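You operate a simulated robot arm through the tools that you are given. There is no shell and no other tool. Be economical: measure what you need, move in short steps, check, and stop when the job is done.

Carry out the task below with a simulated robot arm. There is one attempt and no reset: what you move stays moved.

JOB
Switch the duct display switch on.
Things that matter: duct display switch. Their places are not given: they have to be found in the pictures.

Only the result counts: the job must be done as asked and must still hold three seconds after the hand-in. Knocking over, shifting, dropping, spilling or breaking anything else fails it.

ROBOT AND FRAMES
A 6-joint arm with a two-finger parallel gripper, fixed in place. Base frame: the origin is at the foot of the arm, x ahead of it, y to its left, z up. Lengths are in m, angles in degrees, forces in N, time in s.
Its first joint turns from -66.0 to 66.0 degrees. Payload 2.7 kg.
Tool frame: the origin (TCP) lies between the finger pads and is the grasp point; the fingertips stand 0.023 m ahead of it; z points along the fingers, y is the line along which they close. Largest opening 0.094 m; finger width 0.038, thickness 0.01; the body of the gripper, 0.054 by 0.096 m, starts 0.039 m behind the TCP.
Orientation is that of the tool frame in the base frame, as a unit quaternion [x, y, z, w]. With the fingers straight down and closing along the base's y, the tool's x points along the base's -x, its y along +y and its z along -z.

CONTROLS
- The arm moves only by the tool arm_command. Its arguments are lists of equal length, an entry for each row: "angular": the turn, a rotation vector about the tool's x, y, z in degrees, a list of three; "xyz": the shift along the tool's x, y, z in mm, a list of three; "hand": the opening in per cent of the stroke, from 0 (shut) to 100 (fully open). In form: {"angular": [[wx, wy, wz], ...], "xyz": [[dx, dy, dz], ...], "hand": [hand, ...]}. A call has 1 to 20 rows; each row shifts and turns the commanded pose from where the row before left it, along the tool's axes as they then stand. Each row takes 0.2 s and may step no farther than 0.05 m and 8.6 degrees from the row before; otherwise, or with a gripper value out of range, the whole call is refused. Where a pose cannot be reached the arm comes as near as it can. A force on the tool above 40 N (or 10 N above the force at the start of the call, whichever is more), or a blocked arm, ends the call early, and 0.2 s more pass. Each finger travels about 0.045 m/s and halts on what it meets, pressing with about 42 N; the grip force reading is that of the motor and also rises with nothing between the fingers. The clock runs only during rows and for 0.2 s after the last one: add rows that do not move to give the fingers time. The reply holds the time, the measured pose of the TCP, the force on the tool along the base axes, the opening and the grip force, in the units named above and with some noise, and new pictures: "pictures" is both (left out), scene, wrist or none.
- Cameras (640 x 400 px; columns grow to the right, rows downward): "scene" is fixed at [0.0782, -0.4295, 1.4238]; the picture's right is [0.78, -0.63, 0.00], its down [-0.24, -0.30, -0.92] and it looks along [0.58, 0.72, -0.38] (base axes); focal length 336 px, centre (320, 200). "wrist" rides on the gripper at [-0.039, 0, -0.044] in the tool frame; the picture's right is [0.00, -1.00, 0.00], its down [0.97, 0.00, -0.24] and it looks along [0.24, 0.00, 0.97] (tool axes); focal length 218 px, centre (320, 200).
- locate(camera, pixels): for up to 12 pixels [column, row] of the newest picture of that camera ("zoom" is the newest enlarged one), the place [x, y, z] in the base frame of the surface seen there, good to about 0.002 m. No time passes.
- close_up(camera, box): a new picture of the part [left, top, right, bottom] of that camera's present view, enlarged. No time passes.
- close_job(): hands the job in; it is judged then, once.

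Go step by step. Measure first, check grasps and placings, and put right what went wrong. The budget is 60 turns and 120 pictures, counting those below and the enlarged ones. Unless the task says otherwise, let go and move clear before handing in, and close with one line.

The tools are called after "Request:" by a JSON object that holds its "name" and its "arguments". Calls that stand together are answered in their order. arm_command: Moves the arm, as the interface text tells. Its arguments: {"type":"object","properties":{"angular":{"type":"array"},"xyz":{"type":"array"},"hand":{"type":"array"},"pictures":{"type":"string","enum":["both","scene","wrist","none"]}},"required":["angular","xyz","hand"]} The other tools are called the same way: locate (camera, pixels) gives the place of the surface under pixels of a picture; close_up (camera, box) takes an enlarged picture of a part of a camera's view; close_job () hands the job in.

At the start:

```text
time: 0.0
tool_pos: [0.4141, -0.0391, 1.1887]
tool_rot: [0.0, 1.0, 0.0, 0.0]
contact_force: [-0.3, 0.7, 0.7]
width: 0.094
finger_force: 0.1
```

scene: 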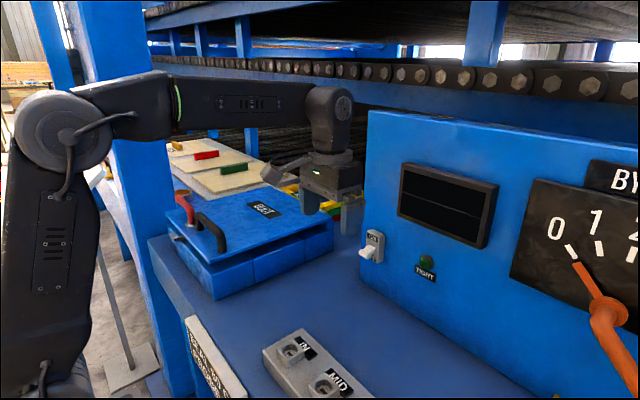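
wrist: 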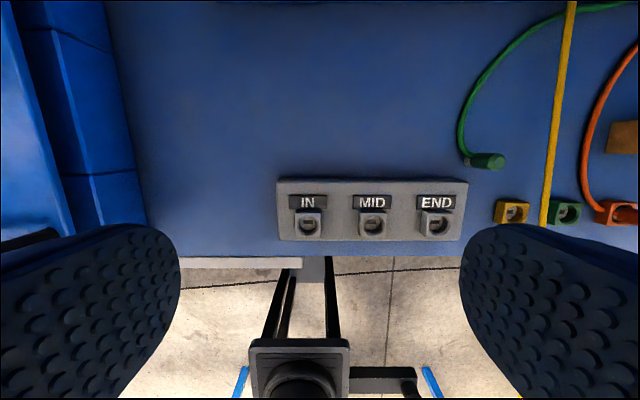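

The scene picture shows a panel with a dark display and a small toggle switch near (372,247). I'll enlarge it to read its label, and look at the rest of the panel.

Request:
{"name": "close_up", "arguments": {"camera": "scene", "box": [340, 210, 460, 285]}}

Request:
{"name": "close_up", "arguments": {"camera": "scene", "box": [160, 120, 640, 400]}}

Request:
{"name": "locate", "arguments": {"camera": "scene", "pixels": [[376, 237], [367, 251], [380, 262], [395, 240], [395, 270], [450, 200], [420, 130], [372, 115], [426, 258], [361, 254], [368, 290]]}}

```text
5.33 times, centred on (400, 248) of scene
```

zoom: 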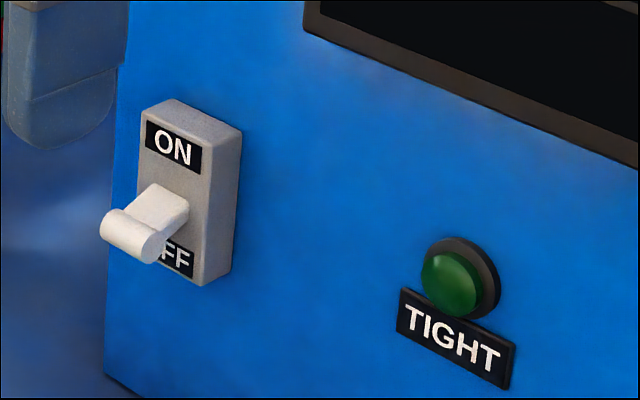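

```text
1.33 times, centred on (400, 260) of scene
```

zoom: 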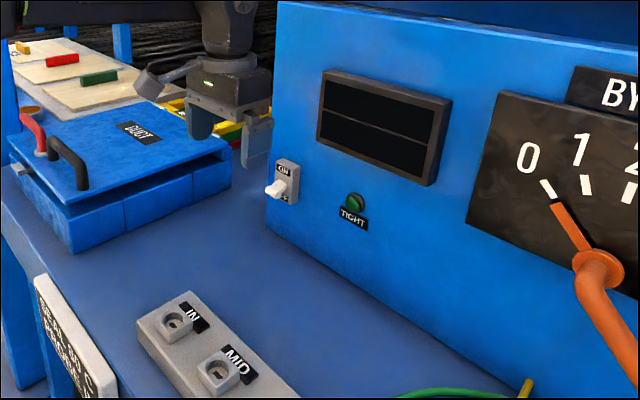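

```text
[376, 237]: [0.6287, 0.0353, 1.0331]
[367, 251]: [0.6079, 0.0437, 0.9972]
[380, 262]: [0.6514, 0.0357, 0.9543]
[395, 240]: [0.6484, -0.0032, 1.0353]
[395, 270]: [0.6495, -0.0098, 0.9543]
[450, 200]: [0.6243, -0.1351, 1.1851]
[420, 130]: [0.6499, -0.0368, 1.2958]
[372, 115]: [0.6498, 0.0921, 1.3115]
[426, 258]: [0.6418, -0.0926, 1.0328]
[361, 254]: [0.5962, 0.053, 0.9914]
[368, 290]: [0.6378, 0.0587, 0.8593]
```

The zoom shows the toggle with ON at the top and OFF at the bottom. The lever points out and down, so it is off, and it sits beside the display panel. I'll measure it more finely.

Request:
{"name": "close_up", "arguments": {"camera": "scene", "box": [350, 222, 398, 270]}}

```text
8.33 times, centred on (374, 246) of scene
```

zoom: 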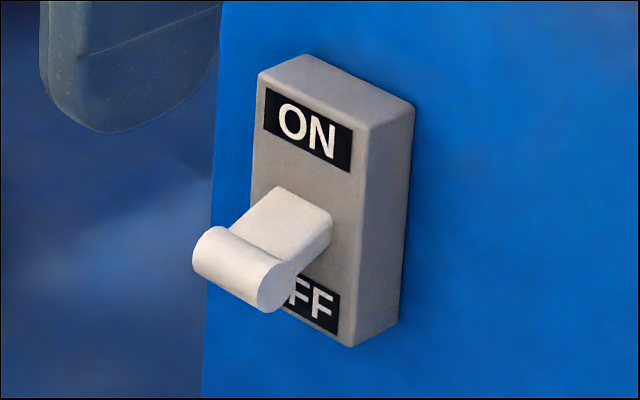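

Request:
{"name": "locate", "arguments": {"camera": "zoom", "pixels": [[275, 290], [205, 260], [240, 255], [275, 195], [325, 225], [260, 80], [360, 130], [350, 340], [305, 60], [215, 100], [60, 250], [208, 350]]}}

Request:
{"name": "locate", "arguments": {"camera": "scene", "pixels": [[360, 300], [350, 275], [330, 300], [340, 330], [290, 260], [325, 235], [290, 230]]}}

```text
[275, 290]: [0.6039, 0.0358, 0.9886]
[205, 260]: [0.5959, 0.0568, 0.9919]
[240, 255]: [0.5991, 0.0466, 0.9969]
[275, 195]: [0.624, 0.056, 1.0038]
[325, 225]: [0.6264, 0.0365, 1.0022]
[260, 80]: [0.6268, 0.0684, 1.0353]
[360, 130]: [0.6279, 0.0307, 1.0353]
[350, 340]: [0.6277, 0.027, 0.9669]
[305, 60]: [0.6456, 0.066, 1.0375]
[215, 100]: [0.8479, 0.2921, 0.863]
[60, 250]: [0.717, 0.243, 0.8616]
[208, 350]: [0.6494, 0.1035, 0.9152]
```

```text
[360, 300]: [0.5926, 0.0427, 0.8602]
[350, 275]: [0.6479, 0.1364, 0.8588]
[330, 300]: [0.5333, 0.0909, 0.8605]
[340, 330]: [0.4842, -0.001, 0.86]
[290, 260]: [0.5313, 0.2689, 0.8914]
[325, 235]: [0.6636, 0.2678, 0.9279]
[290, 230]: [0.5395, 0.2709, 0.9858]
```

The switch plate spans y 0.029–0.069 and z 0.967–1.037. The crossbar is at about (0.602, 0.047, 0.989), and the table below it is at 0.86. I'll shut the fingers, line up in y, and pitch the tool forward at a safe distance.

Request:
{"name": "arm_command", "arguments": {"angular": [[0, 0, 0], [0, 0, 0], [0, 0, 0], [0, -7.5, 0], [0, -7.5, 0], [0, -7.5, 0], [0, -7.5, 0], [0, -7.5, 0], [0, -7.5, 0], [0, -7.5, 0], [0, -7.5, 0], [0, 0, 0], [0, 0, 0]], "xyz": [[-20, 29, 0], [-20, 29, 0], [-20, 28, 0], [0, 0, 0], [0, 0, 0], [0, 0, 0], [0, 0, 0], [0, 0, 0], [0, 0, 0], [0, 0, 0], [0, 0, 0], [0, 0, 0], [0, 0, 0]], "hand": [0, 0, 0, 0, 0, 0, 0, 0, 0, 0, 0, 0, 0]}}

```text
time: 2.8
tool_pos: [0.4758, 0.0444, 1.1925]
tool_rot: [0.003, 0.873, -0.003, 0.488]
contact_force: [0.2, -0.4, 0.2]
width: 0.0
finger_force: 41.8
out of reach, approached as far as the arm can: row 11
```

scene: 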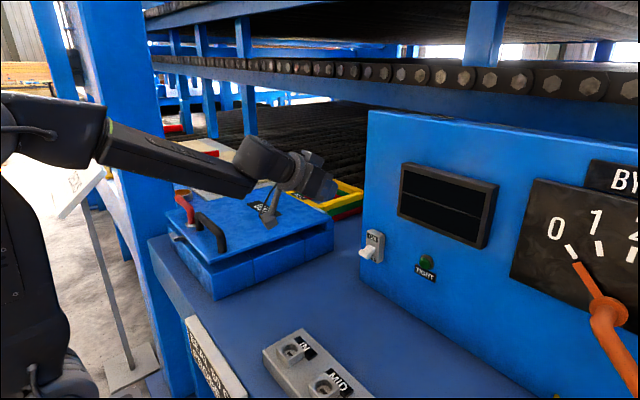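
wrist: 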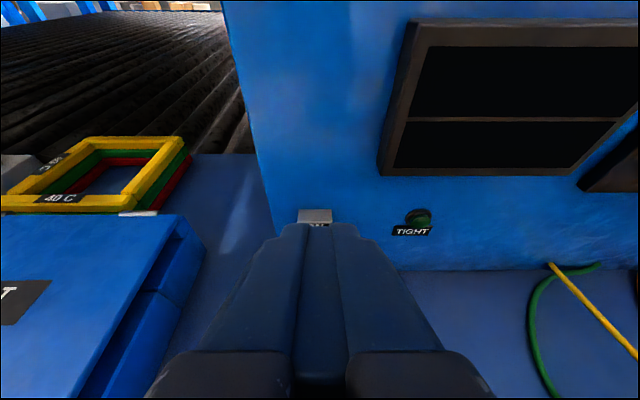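

The tool now pitches about 32° below horizontal at y = 0.044. Next I'll go down to about (0.50, 0.047, 0.943), well short of the switch.

Request:
{"name": "arm_command", "arguments": {"angular": [[0, 0, 0], [0, 0, 0], [0, 0, 0], [0, 0, 0], [0, 0, 0], [0, 0, 0], [0, 0, 0]], "xyz": [[33.4, 0.4, 25.2], [33.4, 0.4, 25.2], [33.4, 0.4, 25.2], [33.4, 0.4, 25.2], [33.4, 0.4, 25.2], [33.4, 0.4, 25.2], [0, 0, 0]], "hand": [0, 0, 0, 0, 0, 0, 0]}}

```text
time: 4.4
tool_pos: [0.4983, 0.1022, 0.982]
tool_rot: [0.003, 0.866, -0.004, 0.5]
contact_force: [-0.1, 0.4, 0.2]
width: 0.0001
finger_force: 41.8
out of reach, approached as far as the arm can: row 1, 2, 3, 4, 5, 6
```

scene: 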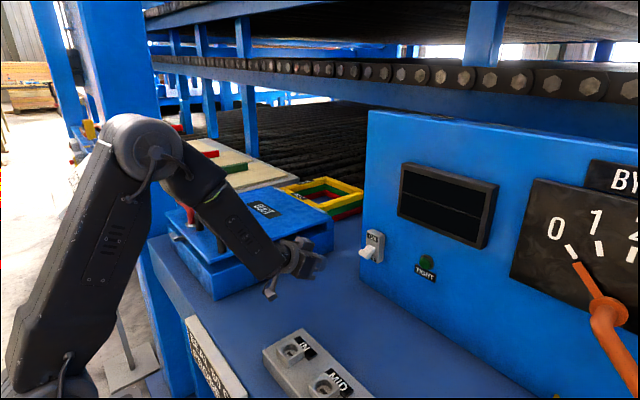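
wrist: 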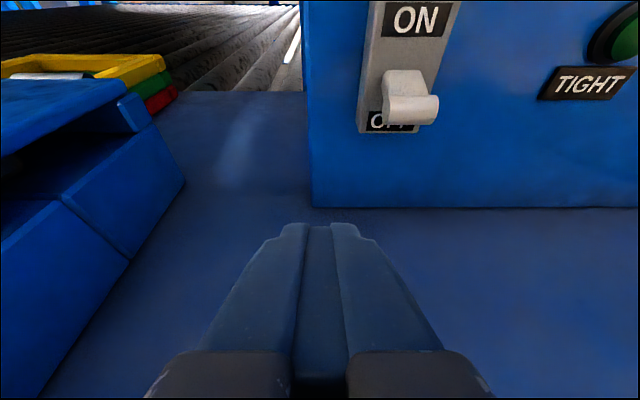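

The arm stopped at (0.498, 0.102, 0.982) because the pose was too folded in close, and nothing was touched. I'll move forward 35 mm to see whether a more extended pose becomes reachable; the tip would still be clear of the lever.

Request:
{"name": "arm_command", "arguments": {"angular": [[0, 0, 0], [0, 0, 0], [0, 0, 0]], "xyz": [[-17, 0, 30], [0, 0, 0], [0, 0, 0]], "hand": [0, 0, 0], "pictures": "scene"}}

```text
time: 5.2
tool_pos: [0.5322, 0.1012, 0.9835]
tool_rot: [0.002, 0.866, -0.002, 0.5]
contact_force: [-0.1, 0.4, -0.9]
width: 0.0
finger_force: 41.8
```

scene: 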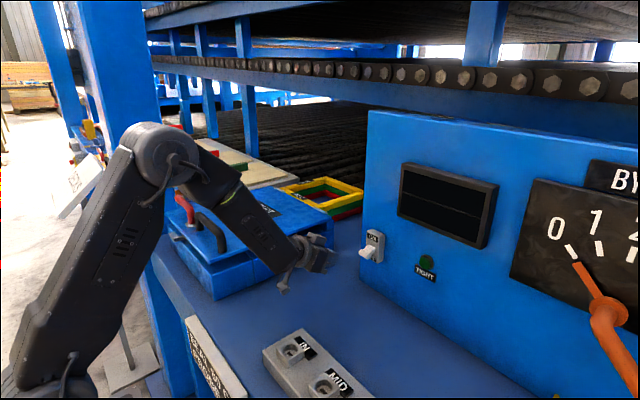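

The commanded pose had reset to the actual one, and this forward position is reachable. Now I'll go down 40 mm and then shift to y = 0.047, staying below and in front of the lever.

Request:
{"name": "arm_command", "arguments": {"angular": [[0, 0, 0], [0, 0, 0], [0, 0, 0], [0, 0, 0], [0, 0, 0], [0, 0, 0]], "xyz": [[17.3, 0, 10], [17.3, 0, 10], [0, -18, 0], [0, -18, 0], [0, -18, 0], [0, 0, 0]], "hand": [0, 0, 0, 0, 0, 0]}}

```text
time: 6.6
tool_pos: [0.5311, 0.1093, 0.9446]
tool_rot: [0.002, 0.866, -0.004, 0.499]
contact_force: [0.6, 0.5, -0.4]
width: 0.0
finger_force: 42.1
out of reach, approached as far as the arm can: row 1, 2, 3, 4, 5
```

scene: 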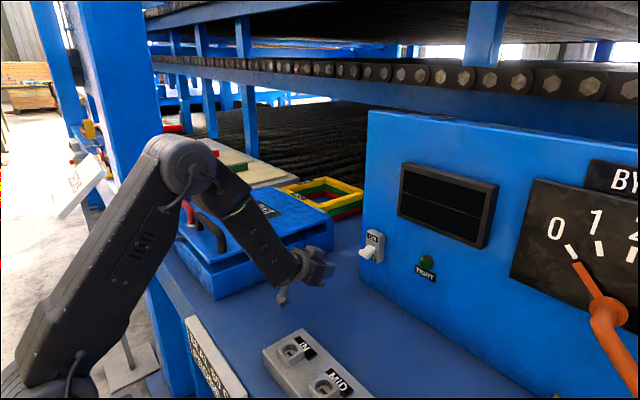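
wrist: 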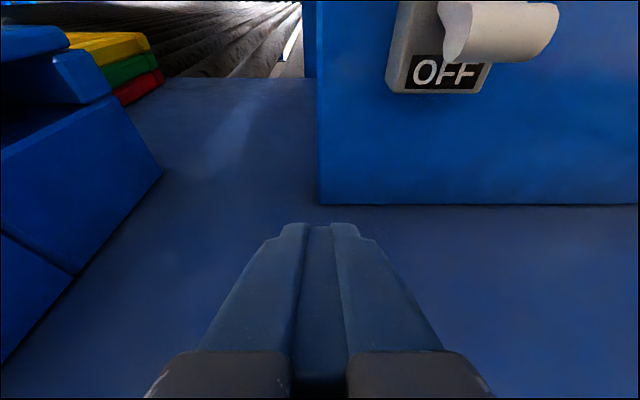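

It settled at (0.531, 0.109, 0.945), which looks like a wrist limit that eases with reach. I'll go forward 50 mm to x ≈ 0.581 here, left of the switch, then slide in −y under the lever.

Request:
{"name": "arm_command", "arguments": {"angular": [[0, 0, 0], [0, 0, 0], [0, 0, 0]], "xyz": [[-12.5, 0, 21.6], [-12.5, 0, 21.6], [0, 0, 0]], "hand": [0, 0, 0], "pictures": "none"}}

Request:
{"name": "arm_command", "arguments": {"angular": [[0, 0, 0], [0, 0, 0], [0, 0, 0]], "xyz": [[0, -20, 0], [0, -10, 0], [0, 0, 0]], "hand": [0, 0, 0]}}

```text
time: 7.4
tool_pos: [0.5818, 0.1103, 0.9442]
tool_rot: [0.001, 0.866, -0.001, 0.5]
contact_force: [-0.8, 0.6, 0.1]
width: 0.0
finger_force: 41.3
```

```text
time: 8.2
tool_pos: [0.5841, 0.102, 0.9481]
tool_rot: [0.003, 0.866, -0.004, 0.499]
contact_force: [-0.3, 0.1, 0.7]
width: 0.0
finger_force: 42.2
out of reach, approached as far as the arm can: row 1, 2
```

scene: 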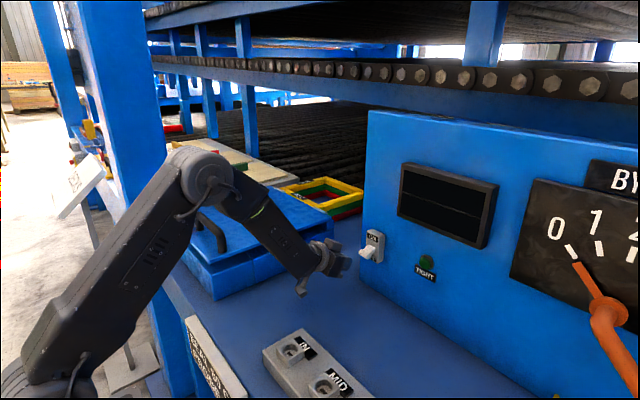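
wrist: 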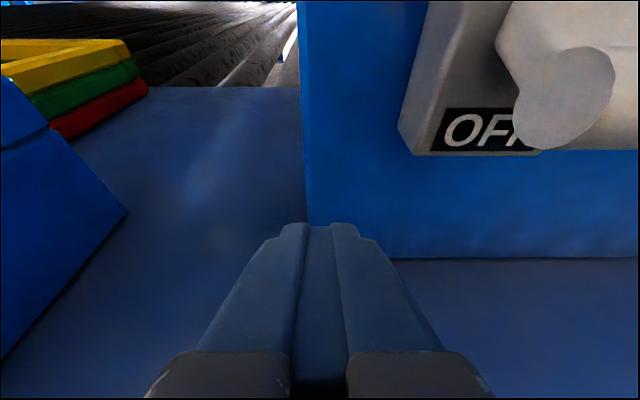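

It's stuck at y ≈ 0.10, which looks like a wrist singularity with the tool almost in line with the forearm. Yawing the tool about 15° to the right should move it off that, so I'll yaw here and then slide in −y.

Request:
{"name": "arm_command", "arguments": {"angular": [[6.5, 0, 3.75], [6.5, 0, 3.75], [0, 0, 0]], "xyz": [[0, 0, 0], [0, 0, 0], [0, 0, 0]], "hand": [0, 0, 0]}}

```text
time: 9.0
tool_pos: [0.5825, 0.1025, 0.9478]
tool_rot: [0.114, 0.858, -0.066, 0.496]
contact_force: [-0.8, 0.9, 0.9]
width: 0.0001
finger_force: 41.9
```

scene: 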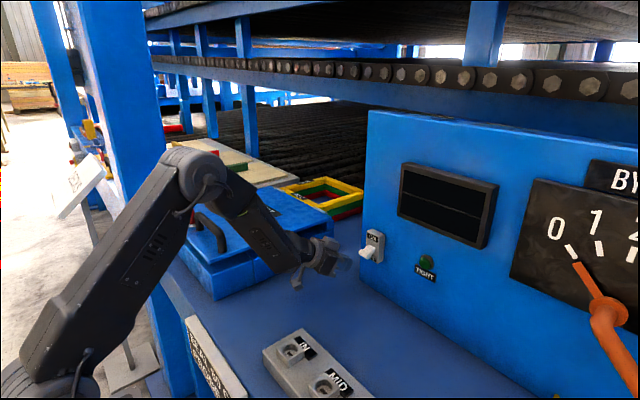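
wrist: 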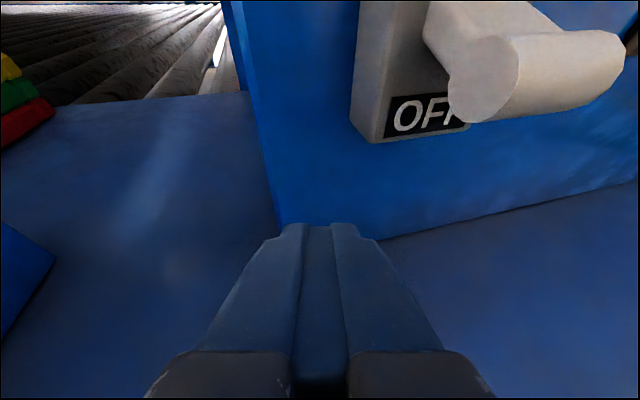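

The yaw worked. Now I'll slide 50 mm in −y under the lever, keeping x and z.

Request:
{"name": "arm_command", "arguments": {"angular": [[0, 0, 0], [0, 0, 0], [0, 0, 0], [0, 0, 0]], "xyz": [[-2.2, -16.1, 3.7], [-2.2, -16.1, 3.7], [-2.2, -16.1, 3.7], [0, 0, 0]], "hand": [0, 0, 0, 0]}}

```text
time: 10.0
tool_pos: [0.5838, 0.0525, 0.9489]
tool_rot: [0.113, 0.859, -0.065, 0.495]
contact_force: [-0.4, -0.1, -0.2]
width: 0.0
finger_force: 41.6
```

scene: 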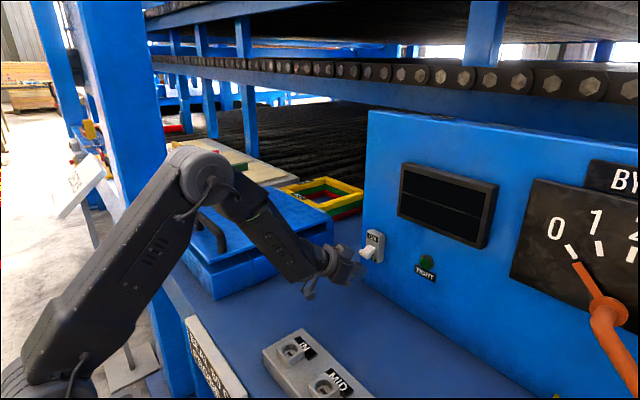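
wrist: 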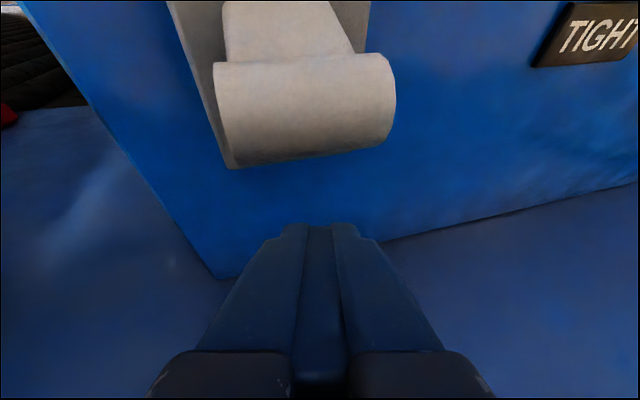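

The fingertips are right under the crossbar (wrist rows 60–160). I'll raise in small steps straight up.

Request:
{"name": "arm_command", "arguments": {"angular": [[0, 0, 0], [0, 0, 0], [0, 0, 0], [0, 0, 0], [0, 0, 0], [0, 0, 0], [0, 0, 0], [0, 0, 0], [0, 0, 0]], "xyz": [[-5.2, 0, -3], [-5.2, 0, -3], [-5.2, 0, -3], [-5.2, 0, -3], [-5.2, 0, -3], [-5.2, 0, -3], [-5.2, 0, -3], [-5.2, 0, -3], [0, 0, 0]], "hand": [0, 0, 0, 0, 0, 0, 0, 0, 0]}}

```text
time: 12.0
tool_pos: [0.5815, 0.0514, 0.9933]
tool_rot: [0.112, 0.861, -0.065, 0.491]
contact_force: [1.9, 0.9, -25.5]
width: 0.0002
finger_force: 41.9
```

scene: 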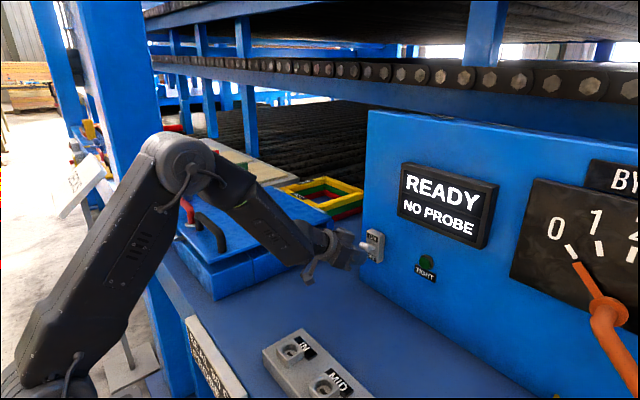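
wrist: 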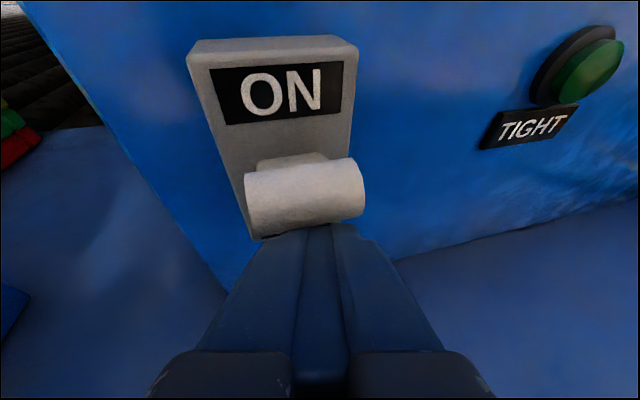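

The display now reads READY / NO PROBE, and the force is 25 N. I'll press up a few millimetres more to be sure the lever reaches its stop.

Request:
{"name": "arm_command", "arguments": {"angular": [[0, 0, 0], [0, 0, 0], [0, 0, 0], [0, 0, 0]], "xyz": [[-2.6, 0, -1.5], [-2.6, 0, -1.5], [-2.6, 0, -1.5], [0, 0, 0]], "hand": [0, 0, 0, 0]}}

```text
time: 12.8
tool_pos: [0.5775, 0.0531, 0.9939]
tool_rot: [0.112, 0.865, -0.066, 0.484]
contact_force: [-2.8, 0.1, -1.7]
width: 0.0001
finger_force: 41.9
stopped in row 4: the force on the tool passed its limit (the readings are from after the stop); the commanded pose is now the measured one
```

scene: 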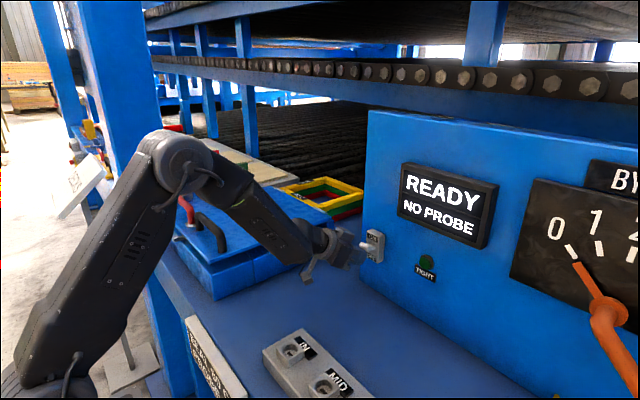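
wrist: 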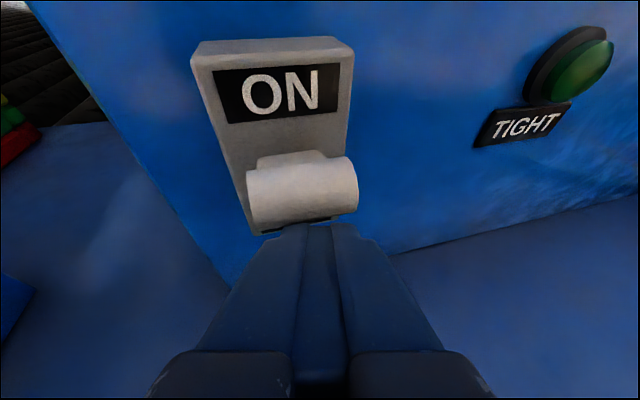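

The lever is at its stop: the force limit tripped and the pose stayed at z ≈ 0.994. I'll drop 35 mm and back out away from the panel, then check that the switch stays on.

Request:
{"name": "arm_command", "arguments": {"angular": [[0, 0, 0], [0, 0, 0], [0, 0, 0], [0, 0, 0], [0, 0, 0]], "xyz": [[10, 0, 6], [10, 0, 6], [10, 0, 6], [0, 0, 0], [0, 0, 0]], "hand": [0, 0, 0, 0, 0]}}

```text
time: 14.0
tool_pos: [0.5777, 0.0513, 0.9598]
tool_rot: [0.112, 0.864, -0.066, 0.486]
contact_force: [-0.1, -0.3, -0.1]
width: 0.0001
finger_force: 42.4
```

scene: 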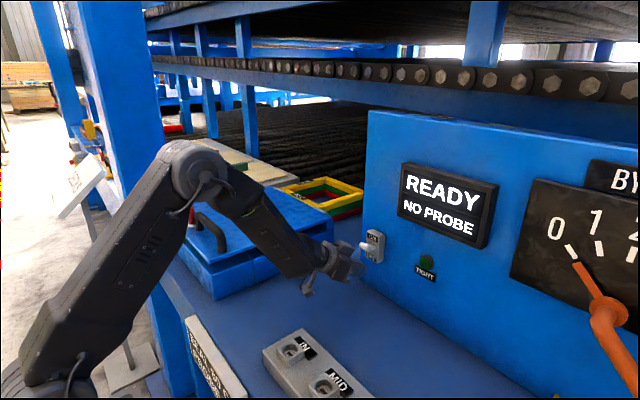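
wrist: 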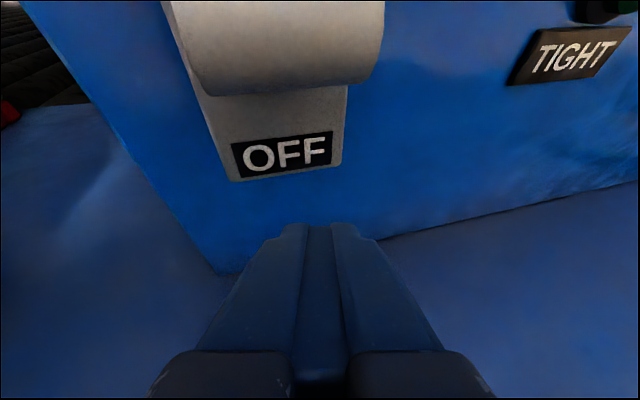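

With the finger clear, the lever stays up (OFF label exposed) and the display is lit. I'll back straight out about 40 mm horizontally and check.

Request:
{"name": "arm_command", "arguments": {"angular": [[0, 0, 0], [0, 0, 0], [0, 0, 0], [0, 0, 0], [0, 0, 0], [0, 0, 0]], "xyz": [[10, 0, -17], [10, 0, -17], [0, 0, 0], [0, 0, 0], [0, 0, 0], [0, 0, 0]], "hand": [0, 0, 0, 0, 0, 0]}}

Request:
{"name": "close_up", "arguments": {"camera": "scene", "box": [320, 150, 512, 270]}}

```text
time: 15.4
tool_pos: [0.5408, 0.0611, 0.961]
tool_rot: [0.112, 0.865, -0.065, 0.485]
contact_force: [1.3, -0.4, 0.2]
width: 0.0001
finger_force: 41.7
```

scene: 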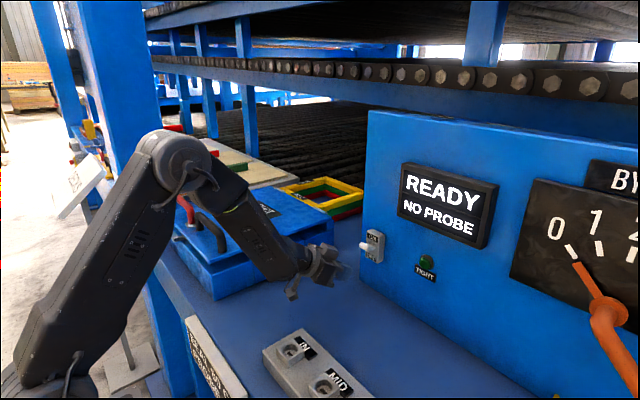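
wrist: 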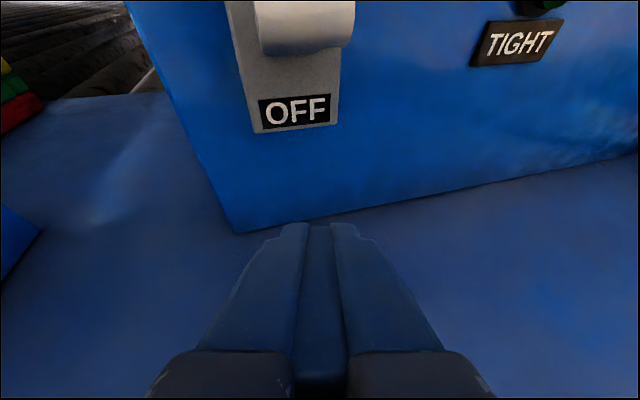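

```text
3.33 times, centred on (416, 210) of scene
```

zoom: 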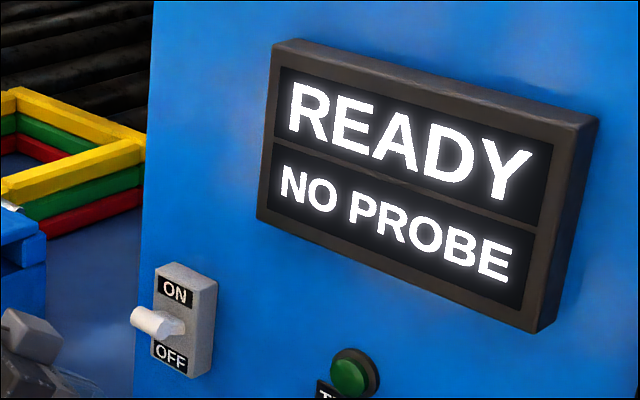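

The display is lit and the arm is clear, but the lever looks only slightly raised. I'll measure its angle.

Request:
{"name": "close_up", "arguments": {"camera": "scene", "box": [350, 222, 398, 270]}}

```text
8.33 times, centred on (374, 246) of scene
```

zoom: 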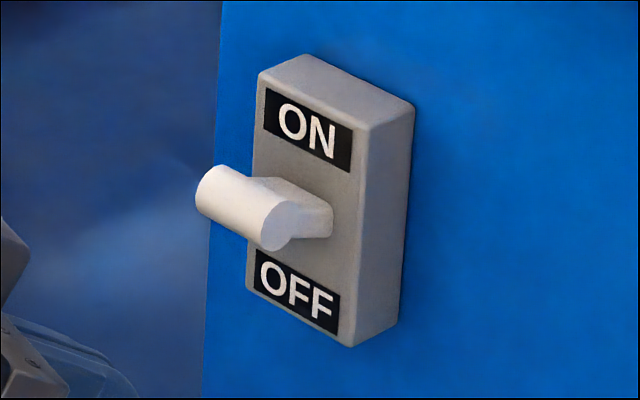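

Request:
{"name": "locate", "arguments": {"camera": "zoom", "pixels": [[276, 225], [240, 200], [205, 190], [325, 220], [290, 195]]}}

```text
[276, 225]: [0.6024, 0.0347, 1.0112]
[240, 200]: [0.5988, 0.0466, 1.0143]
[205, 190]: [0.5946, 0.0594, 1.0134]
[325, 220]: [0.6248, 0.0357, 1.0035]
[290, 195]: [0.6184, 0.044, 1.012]
```

The crossbar end has moved from z = 0.989 to 1.011, which is symmetric about the plate centre at 1.002, so the lever is at its full ON stop. The display is lit and the arm is clear, so I'm handing in.

Request:
{"name": "close_job", "arguments": {}}

```text
The job is handed in.
```

The duct display switch is on: the lever stayed up after I let go, the display reads READY / NO PROBE, and the arm is clear with nothing else touched.
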